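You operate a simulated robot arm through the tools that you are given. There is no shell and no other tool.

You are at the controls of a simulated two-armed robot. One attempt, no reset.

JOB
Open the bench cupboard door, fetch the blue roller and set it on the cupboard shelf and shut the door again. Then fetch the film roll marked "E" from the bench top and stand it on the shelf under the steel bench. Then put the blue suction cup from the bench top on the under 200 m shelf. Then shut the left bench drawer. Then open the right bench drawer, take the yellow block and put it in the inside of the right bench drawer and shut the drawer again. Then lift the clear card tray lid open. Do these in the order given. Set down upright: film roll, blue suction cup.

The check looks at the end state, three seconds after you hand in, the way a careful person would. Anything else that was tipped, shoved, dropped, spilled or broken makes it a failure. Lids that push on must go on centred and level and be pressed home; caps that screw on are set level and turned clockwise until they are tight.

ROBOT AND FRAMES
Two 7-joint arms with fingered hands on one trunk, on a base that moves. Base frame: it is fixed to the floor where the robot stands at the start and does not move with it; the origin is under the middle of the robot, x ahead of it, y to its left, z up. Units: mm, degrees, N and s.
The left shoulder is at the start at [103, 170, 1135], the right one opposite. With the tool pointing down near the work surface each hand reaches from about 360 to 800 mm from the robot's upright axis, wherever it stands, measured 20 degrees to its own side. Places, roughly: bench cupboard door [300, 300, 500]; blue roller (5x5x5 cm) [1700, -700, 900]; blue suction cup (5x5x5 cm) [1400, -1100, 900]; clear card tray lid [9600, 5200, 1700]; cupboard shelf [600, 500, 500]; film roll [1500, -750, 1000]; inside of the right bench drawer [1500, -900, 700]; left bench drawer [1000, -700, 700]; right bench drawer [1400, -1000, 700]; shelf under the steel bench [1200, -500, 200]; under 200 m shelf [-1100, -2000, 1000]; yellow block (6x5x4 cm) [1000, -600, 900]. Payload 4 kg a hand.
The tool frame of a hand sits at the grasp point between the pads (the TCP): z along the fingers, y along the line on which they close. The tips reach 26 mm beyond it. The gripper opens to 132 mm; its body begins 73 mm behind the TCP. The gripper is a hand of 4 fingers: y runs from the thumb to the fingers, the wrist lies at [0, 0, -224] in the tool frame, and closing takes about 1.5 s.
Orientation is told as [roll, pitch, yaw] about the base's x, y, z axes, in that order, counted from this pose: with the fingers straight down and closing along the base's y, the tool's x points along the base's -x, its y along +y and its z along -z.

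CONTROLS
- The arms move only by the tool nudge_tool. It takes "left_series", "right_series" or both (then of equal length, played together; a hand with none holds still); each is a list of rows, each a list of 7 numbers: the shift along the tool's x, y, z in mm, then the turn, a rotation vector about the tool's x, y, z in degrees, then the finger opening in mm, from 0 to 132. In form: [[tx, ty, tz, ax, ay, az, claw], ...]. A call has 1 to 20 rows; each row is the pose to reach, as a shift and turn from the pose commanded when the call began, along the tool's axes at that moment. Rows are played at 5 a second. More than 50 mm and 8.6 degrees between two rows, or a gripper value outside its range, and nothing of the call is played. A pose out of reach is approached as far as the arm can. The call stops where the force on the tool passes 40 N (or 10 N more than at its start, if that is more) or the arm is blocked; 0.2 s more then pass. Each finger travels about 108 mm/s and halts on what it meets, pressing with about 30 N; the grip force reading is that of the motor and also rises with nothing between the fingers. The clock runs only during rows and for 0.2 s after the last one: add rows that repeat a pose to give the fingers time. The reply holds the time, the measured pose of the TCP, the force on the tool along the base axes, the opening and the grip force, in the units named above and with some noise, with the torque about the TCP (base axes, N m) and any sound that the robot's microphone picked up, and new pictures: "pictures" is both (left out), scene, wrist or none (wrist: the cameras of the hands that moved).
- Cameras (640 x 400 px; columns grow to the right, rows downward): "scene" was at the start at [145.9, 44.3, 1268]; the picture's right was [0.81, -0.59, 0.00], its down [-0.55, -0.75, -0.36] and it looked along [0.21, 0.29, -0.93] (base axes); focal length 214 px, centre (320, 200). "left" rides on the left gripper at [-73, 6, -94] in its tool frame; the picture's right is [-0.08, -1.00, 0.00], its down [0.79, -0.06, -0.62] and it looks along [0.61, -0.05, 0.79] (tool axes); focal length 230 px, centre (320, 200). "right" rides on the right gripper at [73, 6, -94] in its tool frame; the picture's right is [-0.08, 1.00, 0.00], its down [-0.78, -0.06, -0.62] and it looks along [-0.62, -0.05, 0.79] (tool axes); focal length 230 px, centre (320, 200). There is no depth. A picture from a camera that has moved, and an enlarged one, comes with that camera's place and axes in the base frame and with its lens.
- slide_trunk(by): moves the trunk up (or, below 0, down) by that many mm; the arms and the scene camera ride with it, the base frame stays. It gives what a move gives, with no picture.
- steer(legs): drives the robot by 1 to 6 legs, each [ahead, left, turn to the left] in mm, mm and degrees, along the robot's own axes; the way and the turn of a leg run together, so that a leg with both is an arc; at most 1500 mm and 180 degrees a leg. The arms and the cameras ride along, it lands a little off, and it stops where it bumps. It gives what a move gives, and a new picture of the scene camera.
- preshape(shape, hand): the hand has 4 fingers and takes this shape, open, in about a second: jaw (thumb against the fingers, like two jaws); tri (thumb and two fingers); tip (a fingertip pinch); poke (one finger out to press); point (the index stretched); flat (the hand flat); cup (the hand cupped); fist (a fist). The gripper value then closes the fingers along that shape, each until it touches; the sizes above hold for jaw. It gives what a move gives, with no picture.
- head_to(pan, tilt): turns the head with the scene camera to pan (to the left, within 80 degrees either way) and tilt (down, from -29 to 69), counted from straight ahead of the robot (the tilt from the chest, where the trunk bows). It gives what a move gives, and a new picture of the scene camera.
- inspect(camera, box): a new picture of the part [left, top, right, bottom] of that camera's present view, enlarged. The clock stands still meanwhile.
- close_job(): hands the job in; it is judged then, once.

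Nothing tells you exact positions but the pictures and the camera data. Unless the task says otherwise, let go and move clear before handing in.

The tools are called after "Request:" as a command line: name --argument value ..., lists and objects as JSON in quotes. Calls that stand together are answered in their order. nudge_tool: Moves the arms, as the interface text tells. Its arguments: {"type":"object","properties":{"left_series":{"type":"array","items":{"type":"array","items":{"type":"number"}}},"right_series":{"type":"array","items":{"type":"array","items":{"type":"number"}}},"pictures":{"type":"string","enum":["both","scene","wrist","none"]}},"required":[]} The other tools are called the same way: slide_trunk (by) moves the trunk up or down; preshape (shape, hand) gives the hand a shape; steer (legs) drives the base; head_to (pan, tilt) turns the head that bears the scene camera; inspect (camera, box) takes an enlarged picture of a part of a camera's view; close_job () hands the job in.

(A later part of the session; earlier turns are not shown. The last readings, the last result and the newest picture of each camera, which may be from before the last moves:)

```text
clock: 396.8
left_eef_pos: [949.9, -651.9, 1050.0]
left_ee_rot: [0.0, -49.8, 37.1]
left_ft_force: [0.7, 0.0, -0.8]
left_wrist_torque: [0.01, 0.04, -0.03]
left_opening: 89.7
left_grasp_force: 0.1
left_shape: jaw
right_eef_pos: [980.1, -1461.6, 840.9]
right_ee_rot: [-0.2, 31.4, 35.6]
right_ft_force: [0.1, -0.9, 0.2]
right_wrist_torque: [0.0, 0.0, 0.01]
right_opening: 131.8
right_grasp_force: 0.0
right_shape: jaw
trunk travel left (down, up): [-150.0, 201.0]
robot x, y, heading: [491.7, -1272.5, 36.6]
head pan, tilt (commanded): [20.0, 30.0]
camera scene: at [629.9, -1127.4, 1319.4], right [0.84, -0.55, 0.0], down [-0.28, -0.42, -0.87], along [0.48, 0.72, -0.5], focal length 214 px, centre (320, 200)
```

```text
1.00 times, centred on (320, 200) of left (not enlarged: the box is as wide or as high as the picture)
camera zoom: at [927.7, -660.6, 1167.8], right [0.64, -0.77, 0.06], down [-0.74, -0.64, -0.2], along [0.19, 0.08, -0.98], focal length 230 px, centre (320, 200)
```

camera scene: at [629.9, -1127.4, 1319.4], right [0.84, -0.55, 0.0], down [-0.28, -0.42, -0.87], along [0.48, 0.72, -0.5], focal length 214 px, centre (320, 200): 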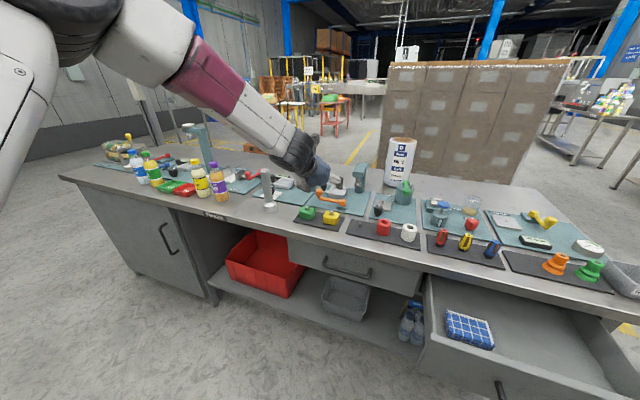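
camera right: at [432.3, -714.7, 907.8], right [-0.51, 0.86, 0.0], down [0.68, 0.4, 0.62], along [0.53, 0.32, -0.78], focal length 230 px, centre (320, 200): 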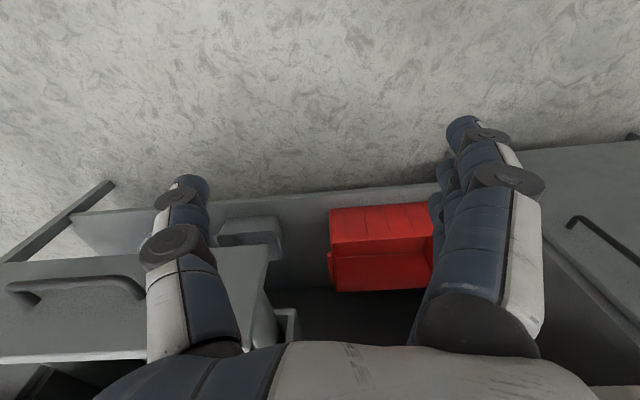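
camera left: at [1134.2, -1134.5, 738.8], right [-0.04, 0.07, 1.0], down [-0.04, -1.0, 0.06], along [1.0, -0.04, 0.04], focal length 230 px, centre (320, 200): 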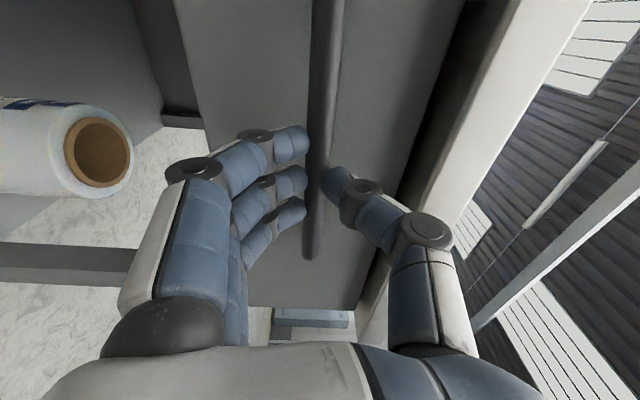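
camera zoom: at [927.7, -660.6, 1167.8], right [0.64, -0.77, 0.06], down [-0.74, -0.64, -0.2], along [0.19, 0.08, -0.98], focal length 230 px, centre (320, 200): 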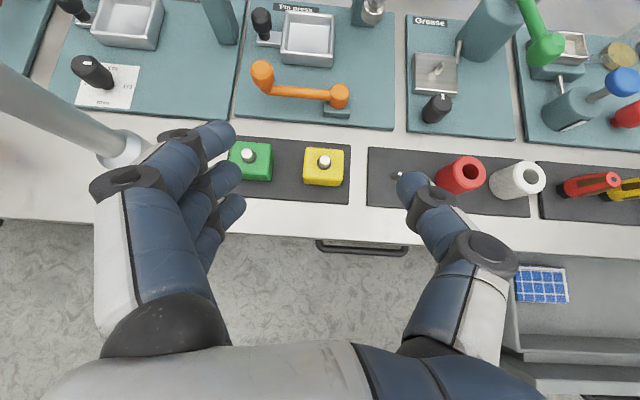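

I can see the yellow block (s≈1094, d≈456) next to the green one, and a blue packet in the left of the open drawer. I again use the vertical hand turned 90°, jaw closing front-to-back.

Request:
nudge_tool --left_series '[[15, 0, -15, 0, 0, 0, 90], [30, 0, -45, 0, 8, 0, 90], [45, 0, -75, 0, 16, 0, 90], [52, 0, -90, 0, 24, 0, 90], [60, 0, -90, 0, 32, 0, 90], [60, 0, -90, 0, 40, 0, 90], [60, 0, -90, 0, 47, 0, 90], [60, 0, -90, 0, 49.8, 0, 90], [60, 0, -90, 0, 49.8, 0, 90]]' --pictures "none"

Request:
nudge_tool --left_series '[[0, 0, 0, 0, 0, -8, 90], [0, 0, 0, 0, 0, -16, 90], [0, 0, 0, 0, 0, -24, 90], [0, 0, 0, 0, 0, -32, 90], [0, 0, 0, 0, 0, -40, 90], [0, 0, 0, 0, 0, -48, 90], [0, 0, 0, 0, 0, -56, 90], [0, 0, 0, 0, 0, -64, 90], [0, 0, 0, 0, 0, -72, 90], [0, 0, 0, 0, 0, -80, 90], [0, 0, 0, 0, 0, -88, 90], [0, 0, 0, 0, 0, -90, 90]]' --pictures "wrist"

```text
clock: 398.8
left_eef_pos: [862.4, -717.3, 1062.7]
left_ee_rot: [0.1, 0.2, 36.9]
left_ft_force: [0.2, 0.0, -1.5]
left_wrist_torque: [0.02, 0.01, 0.01]
left_opening: 89.7
left_grasp_force: 0.1
left_shape: jaw
right_eef_pos: [978.5, -1461.6, 842.6]
right_ee_rot: [-0.3, 31.5, 35.6]
right_ft_force: [0.1, -0.3, -0.4]
right_wrist_torque: [0.03, 0.01, 0.01]
right_opening: 131.9
right_grasp_force: 0.0
right_shape: jaw
trunk travel left (down, up): [-150.0, 201.0]
robot x, y, heading: [490.9, -1273.4, 36.7]
head pan, tilt (commanded): [20.0, 30.0]
```

```text
clock: 401.4
left_eef_pos: [863.5, -716.3, 1063.3]
left_ee_rot: [0.1, 0.1, 127.2]
left_ft_force: [0.0, 0.2, 0.4]
left_wrist_torque: [0.01, 0.03, 0.01]
left_opening: 89.6
left_grasp_force: 0.0
left_shape: jaw
right_eef_pos: [978.2, -1460.6, 841.0]
right_ee_rot: [-0.2, 31.5, 35.5]
right_ft_force: [-0.8, -0.2, -0.5]
right_wrist_torque: [0.01, 0.02, -0.02]
right_opening: 131.8
right_grasp_force: 0.1
right_shape: jaw
trunk travel left (down, up): [-150.0, 201.0]
robot x, y, heading: [487.9, -1273.5, 36.6]
head pan, tilt (commanded): [20.0, 30.0]
camera left: at [815.8, -661.2, 1157.9], right [0.75, 0.66, 0.0], down [0.52, -0.59, 0.62], along [0.41, -0.46, -0.79], focal length 230 px, centre (320, 200)
```

left: 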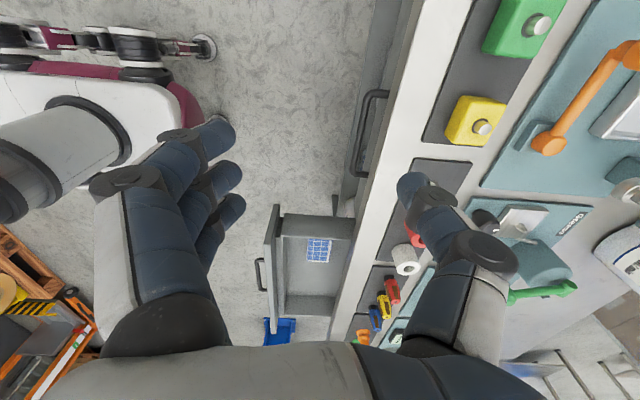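

Request:
nudge_tool --right_series '[[30, 0, -30, 0, 0, 0, 132], [60, 0, -60, 0, 0, 0, 132], [80, 0, -80, 0, 0, 0, 132], [80, 0, -80, 0, 0, 0, 132]]' --pictures "none"

Request:
steer --legs '[[175, 0, -0.5]]'

Request:
inspect --camera "left" --box '[0, 0, 640, 400]'

```text
clock: 402.4
left_eef_pos: [864.2, -718.4, 1062.1]
left_ee_rot: [0.1, 0.0, 127.1]
left_ft_force: [0.5, -0.7, 0.1]
left_wrist_torque: [0.02, 0.0, -0.01]
left_opening: 90.0
left_grasp_force: 0.0
left_shape: jaw
right_eef_pos: [957.7, -1476.2, 952.3]
right_ee_rot: [-0.3, 31.5, 35.5]
right_ft_force: [0.2, -0.3, 0.2]
right_wrist_torque: [0.01, 0.02, 0.0]
right_opening: 131.8
right_grasp_force: 0.1
right_shape: jaw
trunk travel left (down, up): [-150.0, 201.0]
robot x, y, heading: [489.1, -1269.5, 36.5]
head pan, tilt (commanded): [20.0, 30.0]
```

```text
clock: 403.9
left_eef_pos: [1007.5, -612.0, 1062.7]
left_ee_rot: [0.1, 0.0, 126.8]
left_ft_force: [0.0, 0.6, -0.9]
left_wrist_torque: [-0.02, 0.02, 0.02]
left_opening: 89.6
left_grasp_force: 0.0
left_shape: jaw
right_eef_pos: [1100.1, -1371.0, 951.0]
right_ee_rot: [-0.2, 31.5, 35.5]
right_ft_force: [-1.2, 0.3, -0.7]
right_wrist_torque: [0.0, 0.05, 0.01]
right_opening: 131.8
right_grasp_force: 0.1
right_shape: jaw
trunk travel left (down, up): [-150.0, 201.0]
robot x, y, heading: [630.2, -1168.0, 36.7]
head pan, tilt (commanded): [20.0, 30.0]
camera scene: at [772.7, -1021.7, 1319.4], right [0.83, -0.55, 0.0], down [-0.28, -0.42, -0.87], along [0.48, 0.72, -0.5], focal length 214 px, centre (320, 200)
```

scene: 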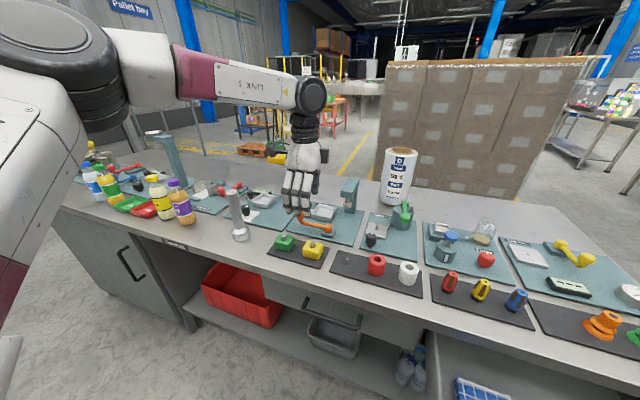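

```text
1.00 times, centred on (320, 200) of left (not enlarged: the box is as wide or as high as the picture)
camera zoom: at [959.7, -555.6, 1157.6], right [0.75, 0.66, 0.0], down [0.52, -0.59, 0.62], along [0.41, -0.46, -0.79], focal length 230 px, centre (320, 200)
```

zoom: 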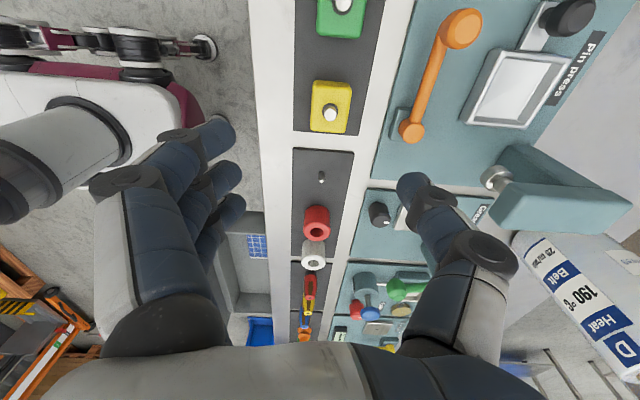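

Request:
nudge_tool --left_series '[[0, 0, 30, 0, 0, 0.7, 90], [0, 0, 60, 0, 0, 0.7, 90], [0, 0, 88, 0, 0, 0.7, 90], [0, 0, 88, 0, 0, 0.7, 90]]' --pictures "wrist"

Request:
inspect --camera "scene" --box '[230, 150, 390, 270]'

```text
clock: 404.9
left_eef_pos: [1004.1, -611.4, 976.3]
left_ee_rot: [0.2, 0.0, 126.2]
left_ft_force: [-0.2, -1.5, -0.1]
left_wrist_torque: [0.0, 0.0, 0.01]
left_opening: 89.7
left_grasp_force: 0.1
left_shape: jaw
right_eef_pos: [1101.6, -1372.0, 951.4]
right_ee_rot: [-0.2, 31.4, 35.5]
right_ft_force: [-0.2, -1.1, 0.2]
right_wrist_torque: [0.02, 0.01, -0.02]
right_opening: 131.6
right_grasp_force: 0.0
right_shape: jaw
trunk travel left (down, up): [-150.0, 201.0]
robot x, y, heading: [632.0, -1166.7, 36.9]
head pan, tilt (commanded): [20.0, 30.0]
camera left: at [957.3, -555.3, 1071.9], right [0.76, 0.65, 0.0], down [0.51, -0.6, 0.62], along [0.4, -0.47, -0.79], focal length 230 px, centre (320, 200)
```

left: 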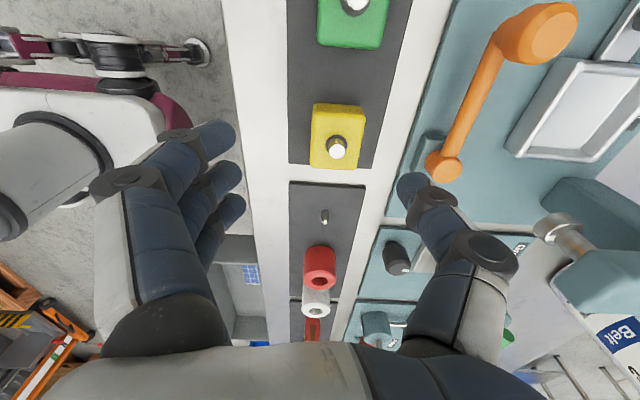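

```text
3.33 times, centred on (310, 210) of scene
camera zoom: at [772.0, -1022.4, 1319.6], right [0.83, -0.55, 0.0], down [-0.28, -0.42, -0.87], along [0.48, 0.72, -0.5], focal length 715 px, centre (353, 167)
```

zoom: 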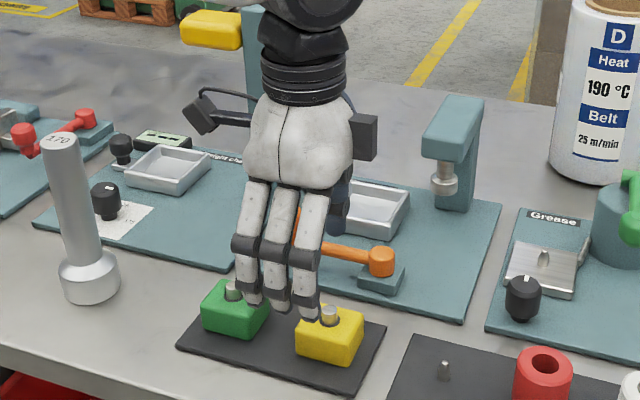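

Request:
nudge_tool --left_series '[[2, -6, 0, 0, 0, 0, 80], [3, -11, 15, 0, 0, 0, 76], [3, -11, 40, 0, 0, 0, 76], [3, -11, 62, 0, 0, 0, 76], [3, -11, 79, 0, 0, 0, 76], [3, -11, 79, 0, 0, 0, 76]]' --pictures "wrist"

Request:
inspect --camera "scene" --box '[230, 150, 390, 270]'

```text
clock: 406.3
left_eef_pos: [1016.6, -610.0, 897.9]
left_ee_rot: [0.1, 0.0, 126.2]
left_ft_force: [0.0, 0.0, -0.3]
left_wrist_torque: [0.01, -0.02, -0.02]
left_opening: 76.6
left_grasp_force: 0.1
left_shape: jaw
right_eef_pos: [1101.3, -1371.7, 952.2]
right_ee_rot: [-0.4, 31.3, 35.5]
right_ft_force: [-0.1, -0.4, 0.7]
right_wrist_torque: [-0.03, -0.02, 0.01]
right_opening: 131.8
right_grasp_force: 0.2
right_shape: jaw
trunk travel left (down, up): [-150.0, 201.0]
robot x, y, heading: [629.2, -1163.8, 36.4]
head pan, tilt (commanded): [20.0, 30.0]
camera left: at [969.1, -553.5, 992.7], right [0.76, 0.65, 0.0], down [0.51, -0.6, 0.62], along [0.4, -0.47, -0.79], focal length 230 px, centre (320, 200)
```

left: 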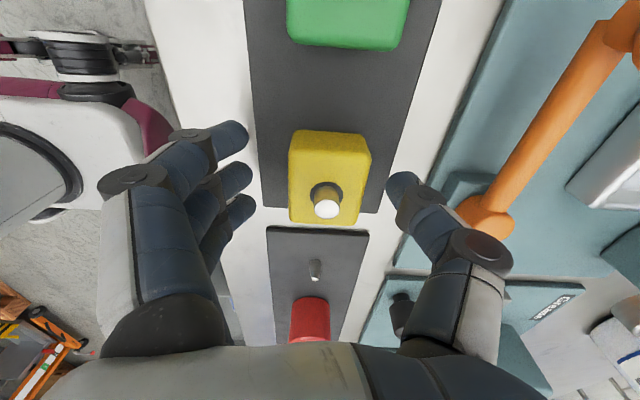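

```text
3.33 times, centred on (310, 210) of scene
camera zoom: at [772.1, -1022.2, 1319.6], right [0.83, -0.55, 0.0], down [-0.28, -0.42, -0.87], along [0.48, 0.72, -0.5], focal length 715 px, centre (353, 167)
```

zoom: 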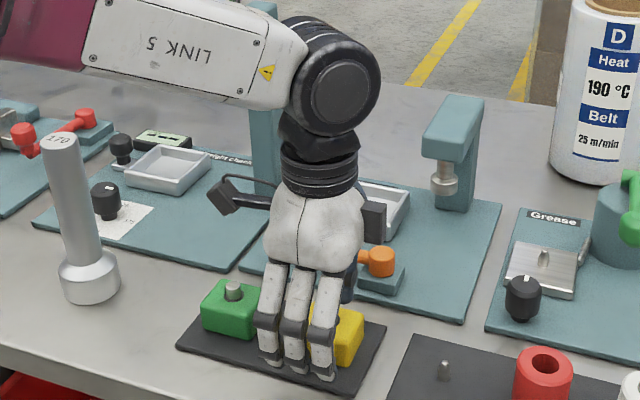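

Request:
nudge_tool --left_series '[[0, -1, 3, 0, 0, 0, 76], [0, -1, 3, 0, 0, 0, 60], [0, -1, 3, 0, 0, 0, 45], [0, -1, 3, 0, 0, 0, 30], [0, -1, 3, 0, 0, 0, 10], [0, -1, 3, 0, 0, 0, 0], [0, -1, 3, 0, 0, 0, 0], [0, -1, 3, 0, 0, 0, 0]]' --pictures "wrist"

Request:
inspect --camera "scene" --box '[230, 150, 390, 270]'

```text
clock: 408.1
left_eef_pos: [1017.0, -608.9, 894.6]
left_ee_rot: [0.2, -0.1, 126.3]
left_ft_force: [-0.1, -1.3, 0.0]
left_wrist_torque: [-0.01, -0.02, 0.0]
left_opening: 37.7
left_grasp_force: 30.2
left_shape: jaw
right_eef_pos: [1100.5, -1371.8, 953.1]
right_ee_rot: [-0.3, 31.5, 35.5]
right_ft_force: [-0.8, -0.1, -0.7]
right_wrist_torque: [0.01, -0.02, 0.03]
right_opening: 132.2
right_grasp_force: 0.0
right_shape: jaw
trunk travel left (down, up): [-150.0, 201.0]
robot x, y, heading: [632.0, -1166.6, 36.4]
head pan, tilt (commanded): [20.0, 30.0]
camera left: at [971.0, -551.3, 989.0], right [0.76, 0.65, 0.0], down [0.51, -0.6, 0.62], along [0.4, -0.47, -0.79], focal length 230 px, centre (320, 200)
```

left: 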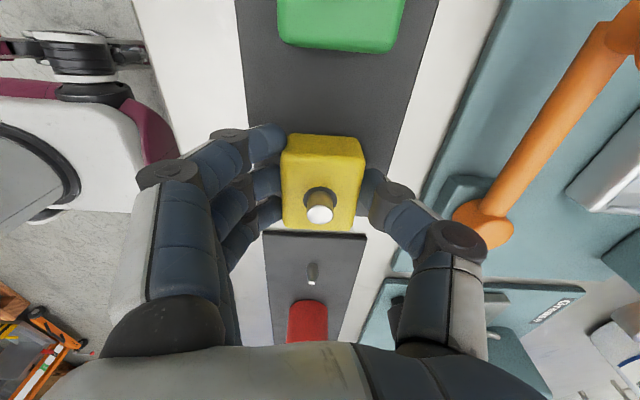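

```text
3.33 times, centred on (310, 210) of scene
camera zoom: at [772.2, -1022.0, 1319.5], right [0.83, -0.55, 0.0], down [-0.28, -0.42, -0.87], along [0.48, 0.72, -0.5], focal length 715 px, centre (353, 167)
```

zoom: 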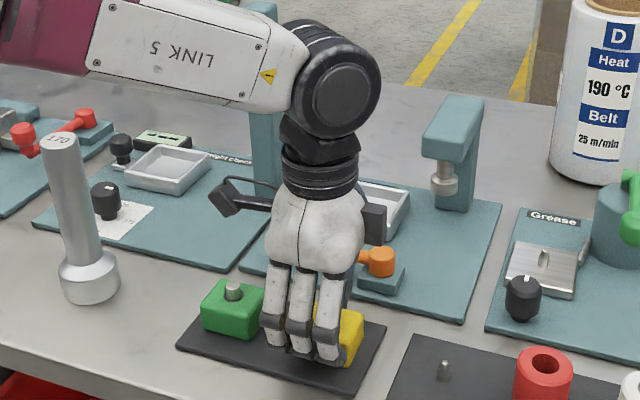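

Request:
nudge_tool --left_series '[[0, 0, -10, 0, 0, 0, 0], [0, 0, -30, 0, 0, 0, 0], [0, 0, -65, 0, 0, 0, 0], [0, 0, -105, 0, 0, 0, 0], [0, 0, -140, 0, 0, 0, 0], [0, 0, -140, 0, 0, 0, 0]]' --pictures "both"

```text
clock: 409.5
left_eef_pos: [1018.9, -607.8, 1033.2]
left_ee_rot: [0.2, 0.0, 126.4]
left_ft_force: [0.0, -1.0, -0.7]
left_wrist_torque: [-0.03, 0.03, 0.0]
left_opening: 37.9
left_grasp_force: 30.0
left_shape: jaw
right_eef_pos: [1100.6, -1371.0, 951.2]
right_ee_rot: [-0.2, 31.5, 35.5]
right_ft_force: [-0.1, 0.3, -0.6]
right_wrist_torque: [-0.05, 0.02, -0.01]
right_opening: 132.0
right_grasp_force: 0.1
right_shape: jaw
trunk travel left (down, up): [-150.0, 201.0]
robot x, y, heading: [630.8, -1167.8, 36.6]
head pan, tilt (commanded): [20.0, 30.0]
camera scene: at [772.5, -1021.7, 1319.3], right [0.83, -0.55, 0.0], down [-0.28, -0.42, -0.87], along [0.48, 0.72, -0.5], focal length 214 px, centre (320, 200)
camera left: at [971.3, -551.2, 1128.1], right [0.76, 0.65, 0.0], down [0.51, -0.6, 0.62], along [0.4, -0.47, -0.79], focal length 230 px, centre (320, 200)
```

scene: 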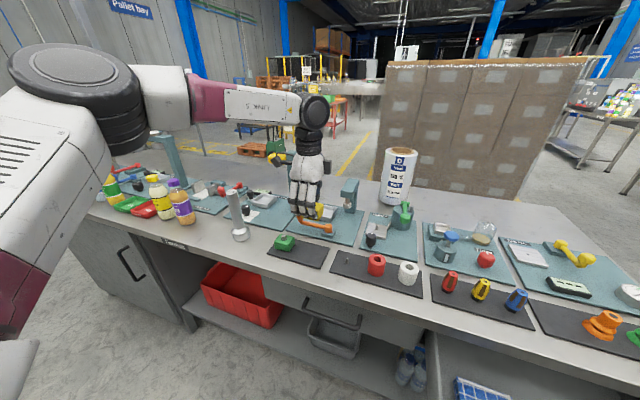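
left: 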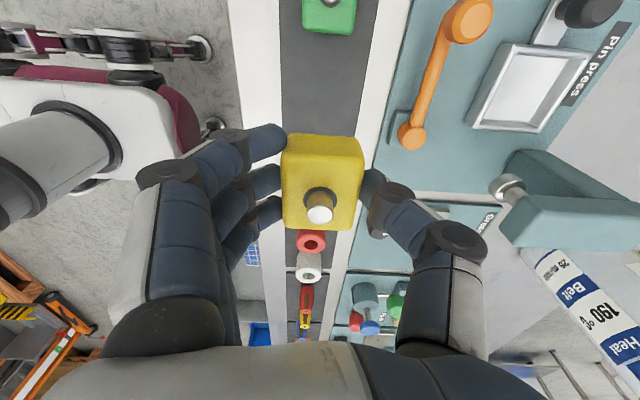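

The block is held. I back off, shift right and bring it over the open drawer.

Request:
steer --legs '[[-450, 0, -0.3], [0, -609, 0]]'

Request:
inspect --camera "left" --box '[0, 0, 640, 400]'

```text
clock: 417.6
left_eef_pos: [1006.6, -1363.7, 1033.2]
left_ee_rot: [0.0, 0.0, 126.2]
left_ft_force: [0.3, 0.0, -0.5]
left_wrist_torque: [-0.01, 0.02, 0.02]
left_opening: 37.7
left_grasp_force: 29.8
left_shape: jaw
right_eef_pos: [1087.8, -2125.6, 952.1]
right_ee_rot: [-0.3, 31.4, 35.4]
right_ft_force: [0.4, 1.0, -0.2]
right_wrist_torque: [-0.01, 0.01, 0.0]
right_opening: 132.0
right_grasp_force: 0.0
right_shape: jaw
trunk travel left (down, up): [-150.0, 201.0]
robot x, y, heading: [622.0, -1918.5, 36.6]
head pan, tilt (commanded): [20.0, 30.0]
camera scene: at [759.8, -1776.2, 1319.5], right [0.83, -0.55, 0.0], down [-0.28, -0.42, -0.87], along [0.48, 0.72, -0.5], focal length 214 px, centre (320, 200)
```

scene: 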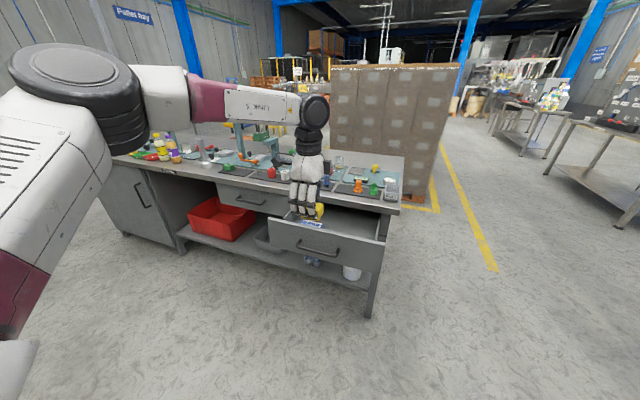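

```text
1.00 times, centred on (320, 200) of left (not enlarged: the box is as wide or as high as the picture)
camera zoom: at [959.5, -1306.0, 1128.2], right [0.76, 0.65, 0.0], down [0.51, -0.6, 0.62], along [0.4, -0.47, -0.79], focal length 230 px, centre (320, 200)
```

zoom: 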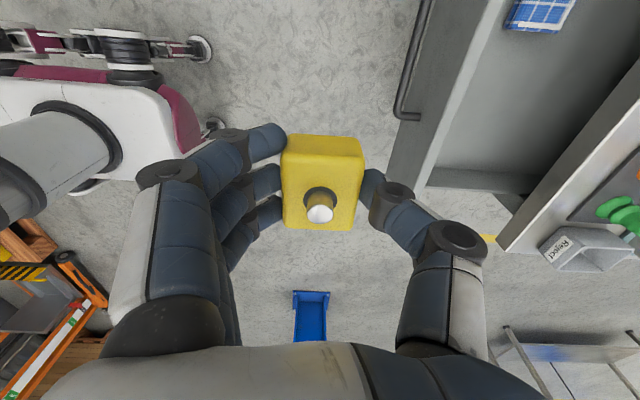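

Request:
steer --legs '[[258, 0, -0.3]]'

Request:
inspect --camera "left" --box '[0, 0, 640, 400]'

```text
clock: 419.4
left_eef_pos: [1211.0, -1218.8, 1032.5]
left_ee_rot: [0.0, 0.0, 125.7]
left_ft_force: [0.1, -0.9, -0.4]
left_wrist_torque: [-0.01, -0.01, 0.03]
left_opening: 37.8
left_grasp_force: 30.2
left_shape: jaw
right_eef_pos: [1284.2, -1983.5, 952.6]
right_ee_rot: [-0.3, 31.4, 34.9]
right_ft_force: [0.6, 0.4, -0.2]
right_wrist_torque: [0.01, 0.04, -0.01]
right_opening: 131.8
right_grasp_force: 0.1
right_shape: jaw
trunk travel left (down, up): [-150.0, 201.0]
robot x, y, heading: [819.5, -1778.3, 36.0]
head pan, tilt (commanded): [20.0, 30.0]
camera scene: at [961.1, -1631.0, 1319.4], right [0.83, -0.56, 0.0], down [-0.28, -0.41, -0.87], along [0.48, 0.72, -0.5], focal length 214 px, centre (320, 200)
```

scene: 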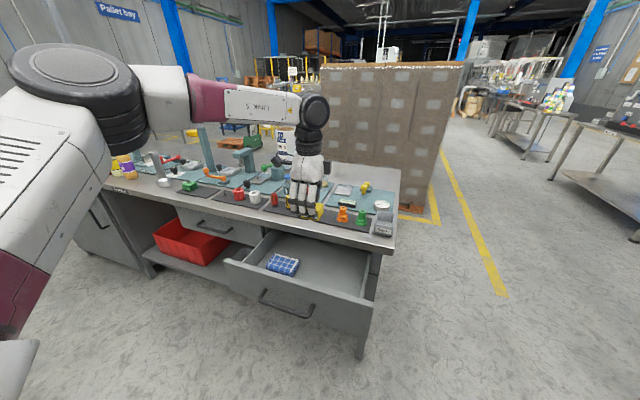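

```text
1.00 times, centred on (320, 200) of left (not enlarged: the box is as wide or as high as the picture)
camera zoom: at [1164.9, -1162.6, 1128.0], right [0.77, 0.64, 0.0], down [0.51, -0.6, 0.62], along [0.4, -0.47, -0.79], focal length 230 px, centre (320, 200)
```

zoom: 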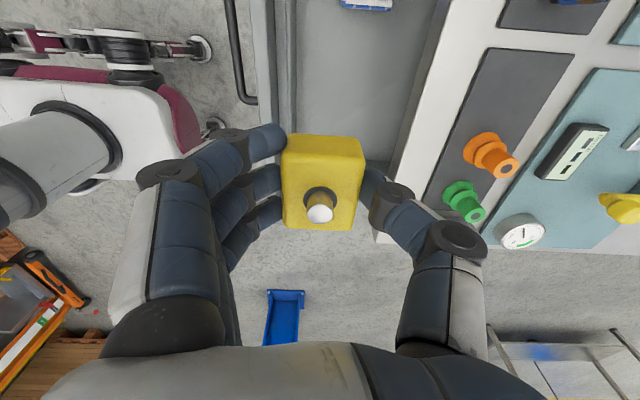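

Request:
inspect --camera "left" --box '[200, 0, 460, 180]'

Request:
inspect --camera "scene" --box '[210, 170, 410, 345]'

```text
2.22 times, centred on (330, 90) of left
camera zoom: at [1164.9, -1162.6, 1128.0], right [0.77, 0.64, 0.0], down [0.51, -0.6, 0.62], along [0.4, -0.47, -0.79], focal length 511 px, centre (298, 444)
```

zoom: 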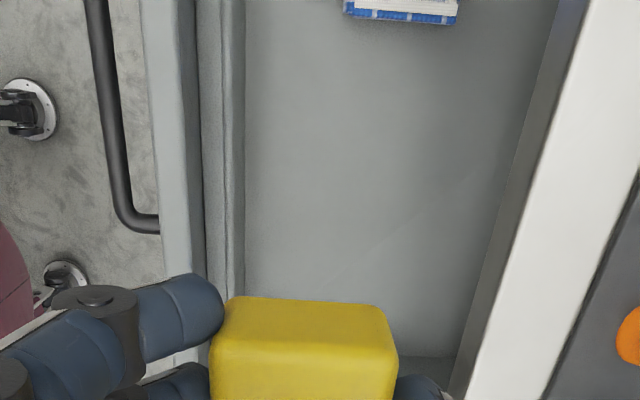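

```text
2.29 times, centred on (310, 258) of scene
camera zoom: at [961.1, -1631.0, 1319.4], right [0.83, -0.56, 0.0], down [-0.28, -0.41, -0.87], along [0.48, 0.72, -0.5], focal length 490 px, centre (343, 69)
```

zoom: 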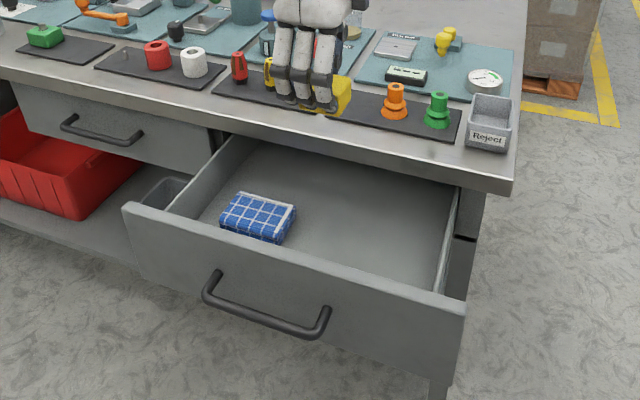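

The drawer needs to be opened further for the hand to fit in. I move the block over the drawer, lower it half-way, and pull the drawer's front panel open from inside by driving back a little.

Request:
nudge_tool --left_series '[[0, -16, 0, 0, 0, 0, 0], [0, -31, 20, 0, 0, 0, 0], [0, -31, 60, 0, 0, 0, 0], [0, -31, 100, 0, 0, 0, 0], [0, -31, 140, 0, 0, 0, 0], [0, -31, 175, 0, 0, 0, 0], [0, -31, 175, 0, 0, 0, 0]]' --pictures "both"

```text
clock: 421.0
left_eef_pos: [1236.3, -1199.9, 861.5]
left_ee_rot: [0.0, 0.0, 125.6]
left_ft_force: [-1.3, 0.1, -0.6]
left_wrist_torque: [0.04, -0.02, 0.02]
left_opening: 37.6
left_grasp_force: 30.4
left_shape: jaw
right_eef_pos: [1284.3, -1983.2, 951.6]
right_ee_rot: [-0.4, 31.3, 35.0]
right_ft_force: [0.5, 0.3, 0.2]
right_wrist_torque: [0.0, 0.01, 0.02]
right_opening: 131.9
right_grasp_force: 0.0
right_shape: jaw
trunk travel left (down, up): [-150.0, 201.0]
robot x, y, heading: [822.2, -1773.2, 36.0]
head pan, tilt (commanded): [20.0, 30.0]
camera scene: at [960.3, -1631.6, 1319.6], right [0.83, -0.56, 0.0], down [-0.28, -0.41, -0.87], along [0.49, 0.72, -0.5], focal length 214 px, centre (320, 200)
camera left: at [1189.0, -1142.8, 956.5], right [0.77, 0.64, 0.0], down [0.51, -0.6, 0.62], along [0.4, -0.47, -0.79], focal length 230 px, centre (320, 200)
```

scene: 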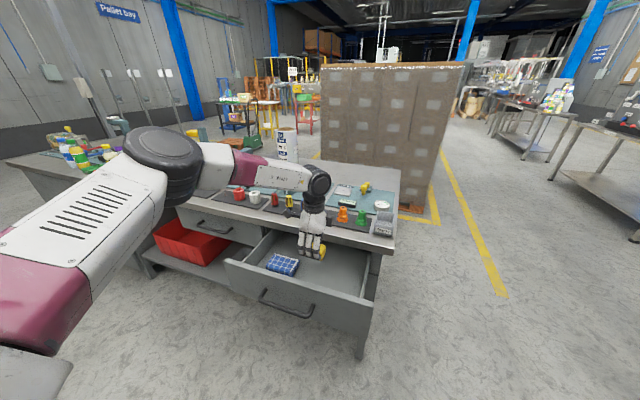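
left: 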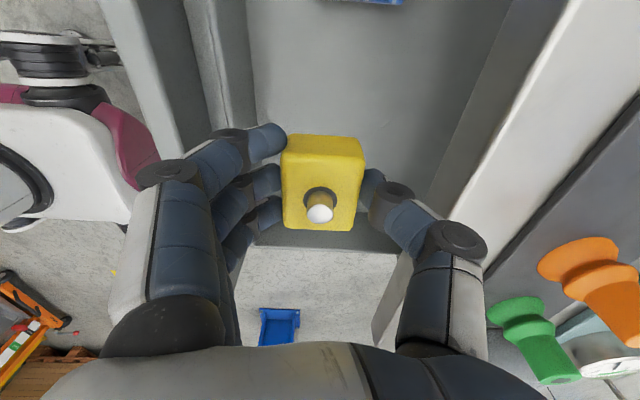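

Request:
nudge_tool --left_series '[[0, 0, 30, 0, 0, 0, 0], [0, 0, 60, 0, 0, 0, 0], [0, 0, 85, 0, 0, 0, 0], [0, 0, 103, 0, 0, 0, 0], [0, 0, 103, 0, 0, 0, 0]]' --pictures "both"

```text
clock: 422.2
left_eef_pos: [1238.4, -1200.3, 755.8]
left_ee_rot: [0.1, 0.1, 125.6]
left_ft_force: [-1.1, -0.3, -1.9]
left_wrist_torque: [-0.01, 0.01, 0.02]
left_opening: 37.8
left_grasp_force: 30.4
left_shape: jaw
right_eef_pos: [1283.6, -1984.5, 952.1]
right_ee_rot: [-0.2, 31.3, 35.1]
right_ft_force: [0.6, 0.0, -0.4]
right_wrist_torque: [-0.02, -0.01, 0.0]
right_opening: 131.8
right_grasp_force: 0.1
right_shape: jaw
trunk travel left (down, up): [-150.0, 201.0]
robot x, y, heading: [817.1, -1772.9, 36.0]
head pan, tilt (commanded): [20.0, 30.0]
camera scene: at [960.4, -1631.5, 1319.6], right [0.83, -0.56, 0.0], down [-0.28, -0.41, -0.87], along [0.48, 0.72, -0.5], focal length 214 px, centre (320, 200)
camera left: at [1191.5, -1145.0, 851.3], right [0.77, 0.64, 0.0], down [0.51, -0.6, 0.62], along [0.4, -0.47, -0.79], focal length 230 px, centre (320, 200)
```

scene: 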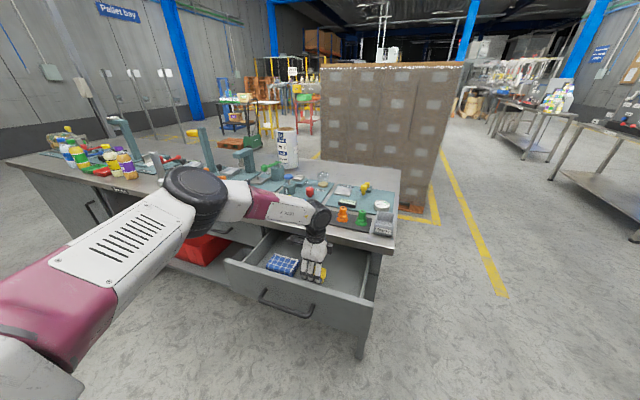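
left: 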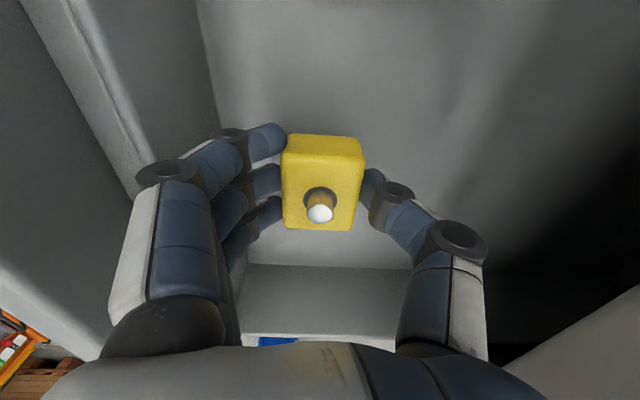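

Request:
steer --legs '[[-85, 0, 0]]'

Request:
inspect --camera "left" --box '[0, 0, 640, 400]'

```text
clock: 423.3
left_eef_pos: [1168.3, -1250.5, 756.7]
left_ee_rot: [0.1, 0.0, 125.7]
left_ft_force: [-1.1, -0.6, -0.7]
left_wrist_torque: [0.0, -0.02, 0.02]
left_opening: 37.4
left_grasp_force: 29.8
left_shape: jaw
right_eef_pos: [1217.6, -2033.5, 951.8]
right_ee_rot: [-0.3, 31.4, 35.0]
right_ft_force: [0.3, 0.6, 0.6]
right_wrist_torque: [0.01, 0.0, -0.01]
right_opening: 131.9
right_grasp_force: 0.1
right_shape: jaw
trunk travel left (down, up): [-150.0, 201.0]
robot x, y, heading: [750.0, -1824.0, 35.9]
head pan, tilt (commanded): [20.0, 30.0]
camera scene: at [892.3, -1680.5, 1319.6], right [0.83, -0.56, 0.0], down [-0.28, -0.41, -0.87], along [0.48, 0.72, -0.5], focal length 214 px, centre (320, 200)
```

scene: 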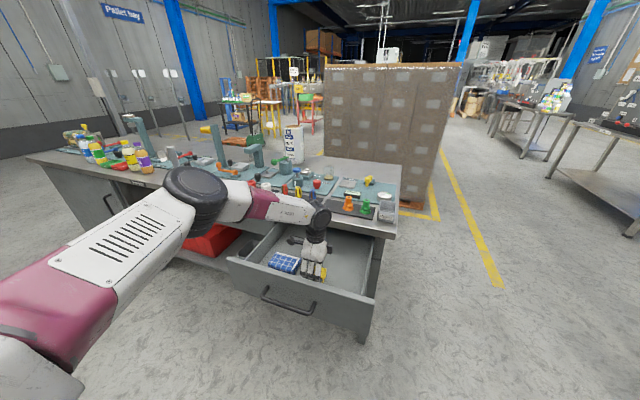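

```text
1.00 times, centred on (320, 200) of left (not enlarged: the box is as wide or as high as the picture)
camera zoom: at [1122.9, -1193.6, 851.7], right [0.76, 0.65, 0.0], down [0.51, -0.6, 0.62], along [0.4, -0.47, -0.79], focal length 230 px, centre (320, 200)
```

zoom: 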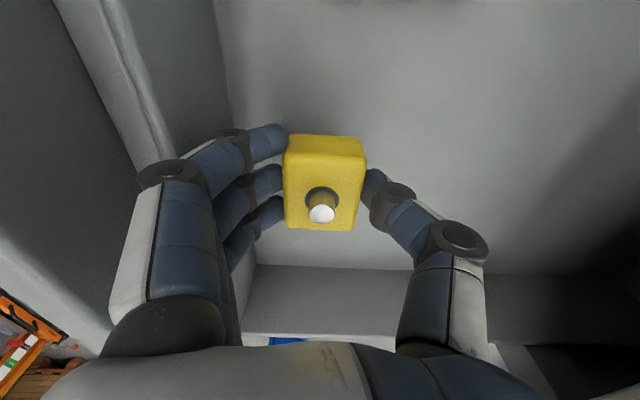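

Request:
nudge_tool --left_series '[[0, -15, 0, 0, 0, 0, 0], [0, -28, 0, 0, 0, 0, 0], [0, -28, 10, 0, 0, 0, 0], [0, -28, 17, 0, 0, 0, 0], [0, -28, 17, 0, 0, 0, 0]]' --pictures "none"

Request:
nudge_tool --left_series '[[0, 0, 4, 0, 0, 0, 0], [0, 0, 7, 0, 0, 0, 0], [0, 0, 7, 0, 0, 0, 0]]' --pictures "none"

Request:
nudge_tool --left_series '[[0, 0, 4, 0, 0, 0, 0], [0, 0, 7, 0, 0, 0, 0], [0, 0, 7, 0, 0, 0, 0]]' --pictures "wrist"

```text
clock: 424.5
left_eef_pos: [1192.6, -1234.3, 740.0]
left_ee_rot: [0.1, 0.0, 125.8]
left_ft_force: [-0.2, -0.1, -1.4]
left_wrist_torque: [0.01, 0.02, 0.01]
left_opening: 37.1
left_grasp_force: 30.0
left_shape: jaw
right_eef_pos: [1218.0, -2032.6, 952.1]
right_ee_rot: [-0.3, 31.3, 34.9]
right_ft_force: [-0.1, -0.6, -0.2]
right_wrist_torque: [-0.01, -0.01, 0.0]
right_opening: 131.9
right_grasp_force: 0.1
right_shape: jaw
trunk travel left (down, up): [-150.0, 201.0]
robot x, y, heading: [750.8, -1821.0, 35.9]
head pan, tilt (commanded): [20.0, 30.0]
```

```text
clock: 425.3
left_eef_pos: [1192.7, -1232.3, 733.3]
left_ee_rot: [0.1, 0.0, 125.7]
left_ft_force: [1.1, 1.1, -1.4]
left_wrist_torque: [0.02, 0.0, -0.04]
left_opening: 37.3
left_grasp_force: 30.1
left_shape: jaw
right_eef_pos: [1218.1, -2032.3, 951.5]
right_ee_rot: [-0.2, 31.4, 34.9]
right_ft_force: [0.2, 0.7, -0.5]
right_wrist_torque: [-0.02, 0.0, 0.01]
right_opening: 131.7
right_grasp_force: 0.0
right_shape: jaw
trunk travel left (down, up): [-150.0, 201.0]
robot x, y, heading: [752.9, -1822.0, 36.0]
head pan, tilt (commanded): [20.0, 30.0]
```

```text
clock: 426.1
left_eef_pos: [1192.2, -1234.3, 725.4]
left_ee_rot: [0.1, 0.1, 125.7]
left_ft_force: [1.1, -0.5, -0.8]
left_wrist_torque: [-0.01, -0.01, 0.0]
left_opening: 37.1
left_grasp_force: 30.0
left_shape: jaw
right_eef_pos: [1218.7, -2033.1, 952.2]
right_ee_rot: [-0.3, 31.5, 34.9]
right_ft_force: [-0.8, 0.0, -0.8]
right_wrist_torque: [0.02, -0.03, -0.04]
right_opening: 131.9
right_grasp_force: 0.0
right_shape: jaw
trunk travel left (down, up): [-150.0, 201.0]
robot x, y, heading: [753.9, -1822.3, 35.9]
head pan, tilt (commanded): [20.0, 30.0]
camera left: at [1145.6, -1176.7, 820.6], right [0.76, 0.64, 0.0], down [0.51, -0.6, 0.62], along [0.4, -0.47, -0.79], focal length 230 px, centre (320, 200)
```

left: 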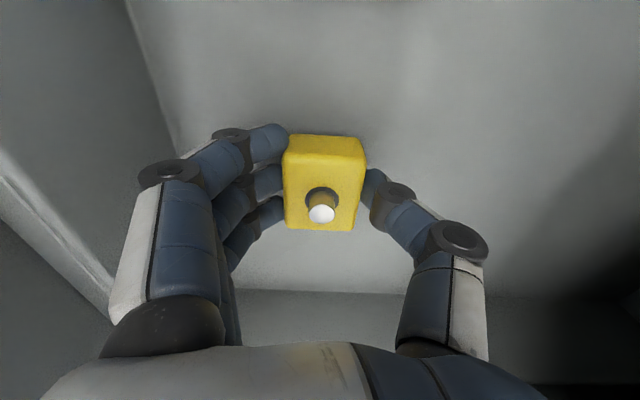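

Request:
nudge_tool --left_series '[[0, 0, 4, 0, 0, 0, 0], [0, 0, 7, 0, 0, 0, 0], [0, 0, 7, 0, 0, 0, 0]]' --pictures "none"

Request:
nudge_tool --left_series '[[0, 0, 4, 0, 0, 0, 0], [0, 0, 6, 0, 0, 0, 0], [0, 0, 6, 0, 0, 0, 0]]' --pictures "none"

Request:
nudge_tool --left_series '[[0, 0, 3, 0, 0, 0, 0], [0, 0, 5, 0, 0, 0, 0], [0, 0, 5, 0, 0, 0, 0]]' --pictures "wrist"

```text
clock: 426.9
left_eef_pos: [1191.7, -1233.0, 720.5]
left_ee_rot: [-0.1, 0.0, 125.8]
left_ft_force: [-1.3, 1.8, 11.6]
left_wrist_torque: [0.01, 0.08, -0.02]
left_opening: 37.4
left_grasp_force: 29.7
left_shape: jaw
right_eef_pos: [1216.8, -2033.8, 952.5]
right_ee_rot: [-0.2, 31.3, 35.0]
right_ft_force: [-0.6, -0.3, 1.0]
right_wrist_torque: [0.05, 0.0, -0.01]
right_opening: 131.9
right_grasp_force: 0.1
right_shape: jaw
trunk travel left (down, up): [-150.0, 201.0]
robot x, y, heading: [750.2, -1823.1, 36.0]
head pan, tilt (commanded): [20.0, 30.0]
```

```text
clock: 427.7
left_eef_pos: [1192.0, -1234.0, 719.1]
left_ee_rot: [-0.4, 0.0, 125.8]
left_ft_force: [-2.9, 4.5, 39.3]
left_wrist_torque: [0.02, 0.13, -0.03]
left_opening: 39.8
left_grasp_force: 29.6
left_shape: jaw
right_eef_pos: [1215.5, -2032.8, 952.9]
right_ee_rot: [-0.3, 31.1, 35.0]
right_ft_force: [-0.5, -0.4, 0.1]
right_wrist_torque: [0.0, 0.0, -0.01]
right_opening: 131.9
right_grasp_force: 0.2
right_shape: jaw
trunk travel left (down, up): [-150.0, 201.0]
robot x, y, heading: [750.4, -1823.1, 36.0]
head pan, tilt (commanded): [20.0, 30.0]
```

```text
clock: 428.2
left_eef_pos: [1195.6, -1230.8, 718.7]
left_ee_rot: [-0.8, 0.1, 125.9]
left_ft_force: [0.1, 3.3, 36.0]
left_wrist_torque: [-0.09, 0.11, -0.06]
left_opening: 40.7
left_grasp_force: 30.1
left_shape: jaw
right_eef_pos: [1217.3, -2034.4, 950.5]
right_ee_rot: [-0.3, 31.4, 35.0]
right_ft_force: [0.0, 0.7, 0.2]
right_wrist_torque: [-0.04, 0.01, 0.02]
right_opening: 132.0
right_grasp_force: 0.1
right_shape: jaw
trunk travel left (down, up): [-150.0, 201.0]
robot x, y, heading: [755.4, -1822.5, 36.0]
head pan, tilt (commanded): [20.0, 30.0]
stopped in row 2 (left hand): the force on the tool passed its limit at 51 N (the readings are from after the stop); the commanded pose is now the measured one
camera left: at [1148.9, -1174.0, 812.9], right [0.76, 0.65, 0.01], down [0.5, -0.6, 0.62], along [0.41, -0.46, -0.79], focal length 230 px, centre (320, 200)
```

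left: 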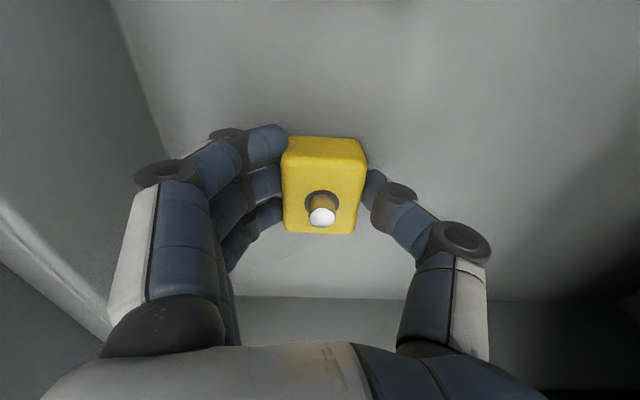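

Request:
nudge_tool --left_series '[[0, 0, -3, 0, 0, 0, 0], [0, 0, -5, 0, 0, 0, 0], [0, 0, -5, 0, 0, 0, 44], [0, 0, -5, 0, 0, 0, 52], [0, 0, -5, 0, 0, 0, 62], [0, 0, -5, 0, 0, 0, 70], [0, 0, -5, 0, 0, 0, 70]]' --pictures "wrist"

```text
clock: 429.8
left_eef_pos: [1194.6, -1232.5, 717.3]
left_ee_rot: [-0.3, -0.1, 125.8]
left_ft_force: [-0.1, 0.8, -0.8]
left_wrist_torque: [0.02, -0.01, -0.02]
left_opening: 69.2
left_grasp_force: 0.1
left_shape: jaw
right_eef_pos: [1219.5, -2032.0, 951.7]
right_ee_rot: [-0.3, 31.4, 34.9]
right_ft_force: [-0.7, -0.2, -0.4]
right_wrist_torque: [0.0, -0.01, 0.0]
right_opening: 132.1
right_grasp_force: 0.1
right_shape: jaw
trunk travel left (down, up): [-150.0, 201.0]
robot x, y, heading: [748.5, -1822.8, 35.7]
head pan, tilt (commanded): [20.0, 30.0]
camera left: at [1148.0, -1175.0, 812.3], right [0.76, 0.65, 0.0], down [0.51, -0.6, 0.62], along [0.4, -0.47, -0.79], focal length 230 px, centre (320, 200)
```

left: 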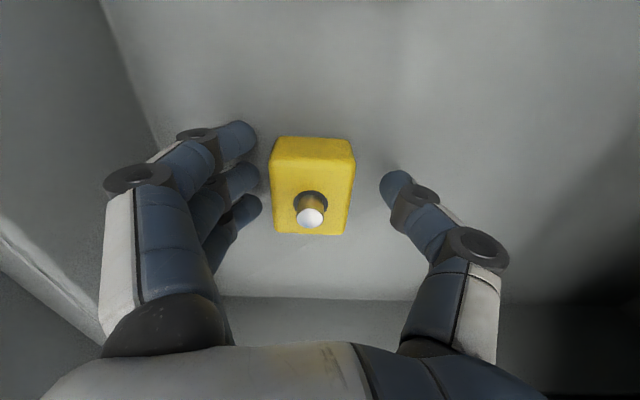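

The block rests in the drawer. I raise the hand out, back off and prepare to push the drawer shut.

Request:
nudge_tool --left_series '[[0, 0, -20, 0, 0, 0, 70], [0, 0, -55, 0, 0, 0, 70], [0, 0, -95, 0, 0, 0, 70], [0, 0, -135, 0, 0, 0, 70], [0, 0, -175, 0, 0, 0, 70], [0, 0, -215, 0, 0, 0, 70], [0, 0, -255, 0, 0, 0, 70], [0, 0, -295, 0, 0, 0, 70], [0, 0, -320, 0, 0, 0, 70]]' --pictures "scene"

Request:
steer --legs '[[-350, 0, 0.3]]'

Request:
inspect --camera "scene" --box '[200, 150, 420, 290]'

```text
clock: 431.8
left_eef_pos: [1192.2, -1234.1, 1038.5]
left_ee_rot: [-0.1, -0.1, 125.6]
left_ft_force: [0.1, -0.7, 0.1]
left_wrist_torque: [0.04, -0.04, -0.02]
left_opening: 69.3
left_grasp_force: 0.0
left_shape: jaw
right_eef_pos: [1217.8, -2031.5, 951.7]
right_ee_rot: [-0.2, 31.3, 35.1]
right_ft_force: [-0.2, 0.1, 0.3]
right_wrist_torque: [0.01, -0.02, 0.0]
right_opening: 132.2
right_grasp_force: 0.2
right_shape: jaw
trunk travel left (down, up): [-150.0, 201.0]
robot x, y, heading: [750.8, -1819.2, 36.2]
head pan, tilt (commanded): [20.0, 30.0]
camera scene: at [892.8, -1680.3, 1319.5], right [0.83, -0.56, 0.0], down [-0.28, -0.41, -0.87], along [0.48, 0.72, -0.5], focal length 214 px, centre (320, 200)
```

scene: 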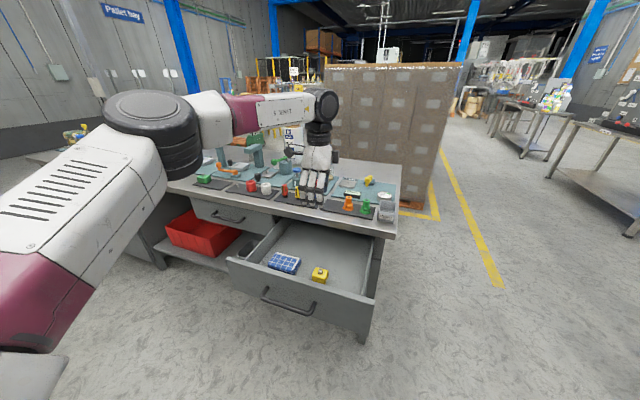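

```text
clock: 434.1
left_eef_pos: [911.5, -1441.1, 1039.2]
left_ee_rot: [-0.3, 0.0, 125.5]
left_ft_force: [1.3, -0.5, -0.5]
left_wrist_torque: [0.03, -0.01, -0.03]
left_opening: 69.3
left_grasp_force: 0.0
left_shape: jaw
right_eef_pos: [933.6, -2239.4, 952.4]
right_ee_rot: [-0.3, 31.4, 34.8]
right_ft_force: [0.1, 0.0, -0.6]
right_wrist_torque: [0.02, -0.04, 0.04]
right_opening: 132.0
right_grasp_force: 0.0
right_shape: jaw
trunk travel left (down, up): [-150.0, 201.0]
robot x, y, heading: [467.6, -2029.7, 35.6]
head pan, tilt (commanded): [20.0, 30.0]
camera scene: at [609.9, -1886.1, 1319.5], right [0.83, -0.56, 0.0], down [-0.28, -0.41, -0.87], along [0.49, 0.72, -0.5], focal length 214 px, centre (320, 200)
```

scene: 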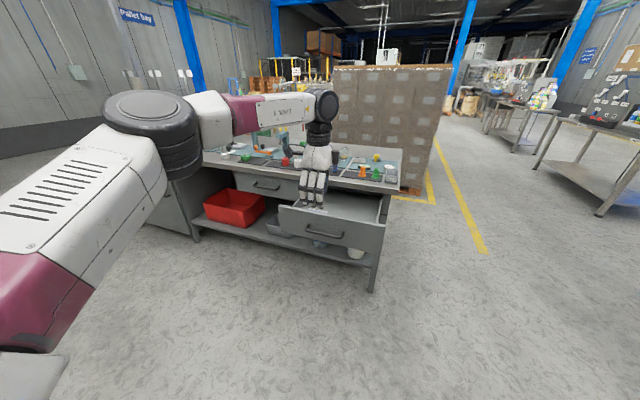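

```text
2.86 times, centred on (310, 220) of scene
camera zoom: at [609.9, -1886.1, 1319.5], right [0.83, -0.56, 0.0], down [-0.28, -0.41, -0.87], along [0.49, 0.72, -0.5], focal length 613 px, centre (349, 143)
```

zoom: 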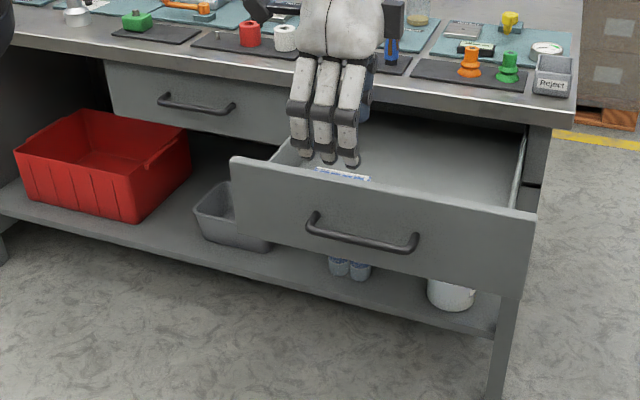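

Request:
preshape --shape "fist" --hand "left"

Request:
nudge_tool --left_series '[[0, 0, 0, 0, 0, 8, 0], [0, 0, 0, 0, 0, 16, 0], [0, 0, 0, 0, 0, 24, 0], [0, 0, 0, 0, 0, 32, 0], [0, 0, 0, 0, 0, 40, 0], [0, 0, 0, 0, 0, 48, 0], [0, 0, 0, 0, 0, 56, 0], [0, 0, 0, 0, 0, 64, 0], [0, 0, 0, 0, 0, 72, 0], [0, 0, 0, 0, 0, 80, 0], [0, 0, 0, 0, 0, 88, 0], [0, 0, 0, 0, 0, 90, 0]]' --pictures "none"

Request:
nudge_tool --left_series '[[6, 0, 27, 0, -8, 0, 0], [12, 0, 54, 0, -16, 0, 0], [18, 0, 81, 0, -24, 0, 0], [24, 0, 108, 0, -32, 0, 0], [30, 0, 135, 0, -40, 0, 0], [36, 0, 162, 0, -48, 0, 0], [42, 0, 189, 0, -56, 0, 0], [48, 0, 216, 0, -64, 0, 0], [54, 0, 243, 0, -72, 0, 0], [60, 0, 265, 0, -80, 0, 0], [60, 0, 285, 0, -88, 0, 0], [60, 0, 294, 0, -90, 0, 0], [60, 0, 294, 0, -90, 0, 0]]' --pictures "wrist"

```text
clock: 435.0
left_eef_pos: [912.2, -1441.0, 1039.0]
left_ee_rot: [-0.3, 0.0, 125.5]
left_ft_force: [0.8, 0.4, -0.4]
left_wrist_torque: [-0.02, 0.0, 0.01]
left_opening: 0.0
left_grasp_force: 0.0
left_shape: fist
right_eef_pos: [934.4, -2239.5, 952.4]
right_ee_rot: [-0.3, 31.3, 34.7]
right_ft_force: [0.0, -0.6, 0.5]
right_wrist_torque: [0.0, 0.03, 0.01]
right_opening: 132.0
right_grasp_force: 0.0
right_shape: jaw
trunk travel left (down, up): [-150.0, 201.0]
robot x, y, heading: [465.8, -2026.8, 35.7]
head pan, tilt (commanded): [20.0, 30.0]
```

```text
clock: 437.6
left_eef_pos: [911.2, -1440.7, 1038.2]
left_ee_rot: [-0.1, -0.3, 35.5]
left_ft_force: [0.0, 0.7, 0.0]
left_wrist_torque: [0.01, 0.0, 0.01]
left_opening: 0.2
left_grasp_force: 0.1
left_shape: fist
right_eef_pos: [933.3, -2239.7, 951.2]
right_ee_rot: [-0.3, 31.4, 34.7]
right_ft_force: [0.0, -0.2, 0.2]
right_wrist_torque: [0.0, 0.0, -0.02]
right_opening: 131.9
right_grasp_force: 0.0
right_shape: jaw
trunk travel left (down, up): [-150.0, 201.0]
robot x, y, heading: [468.6, -2027.0, 35.5]
head pan, tilt (commanded): [20.0, 30.0]
```

```text
clock: 440.4
left_eef_pos: [866.3, -1474.7, 743.0]
left_ee_rot: [-173.4, -89.7, -151.1]
left_ft_force: [0.6, 0.2, -0.5]
left_wrist_torque: [-0.02, 0.0, -0.01]
left_opening: 0.1
left_grasp_force: 0.0
left_shape: fist
right_eef_pos: [933.2, -2239.3, 951.0]
right_ee_rot: [-0.3, 31.4, 34.6]
right_ft_force: [0.1, -0.6, -1.0]
right_wrist_torque: [0.03, -0.03, 0.01]
right_opening: 132.1
right_grasp_force: 0.1
right_shape: jaw
trunk travel left (down, up): [-150.0, 201.0]
robot x, y, heading: [468.5, -2028.5, 35.9]
head pan, tilt (commanded): [20.0, 30.0]
camera left: at [786.5, -1523.9, 817.9], right [0.58, -0.81, 0.08], down [-0.46, -0.41, -0.79], along [0.67, 0.42, -0.61], focal length 230 px, centre (320, 200)
```

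left: 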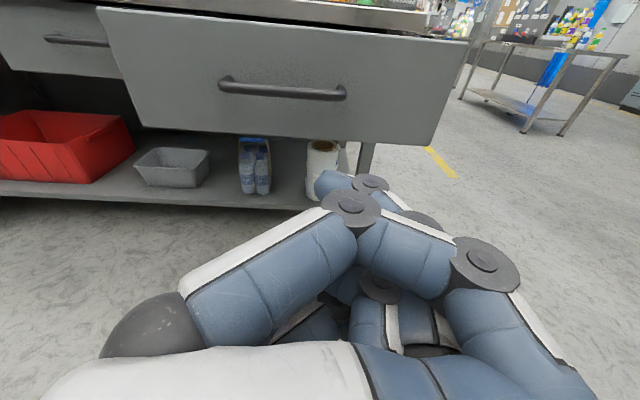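

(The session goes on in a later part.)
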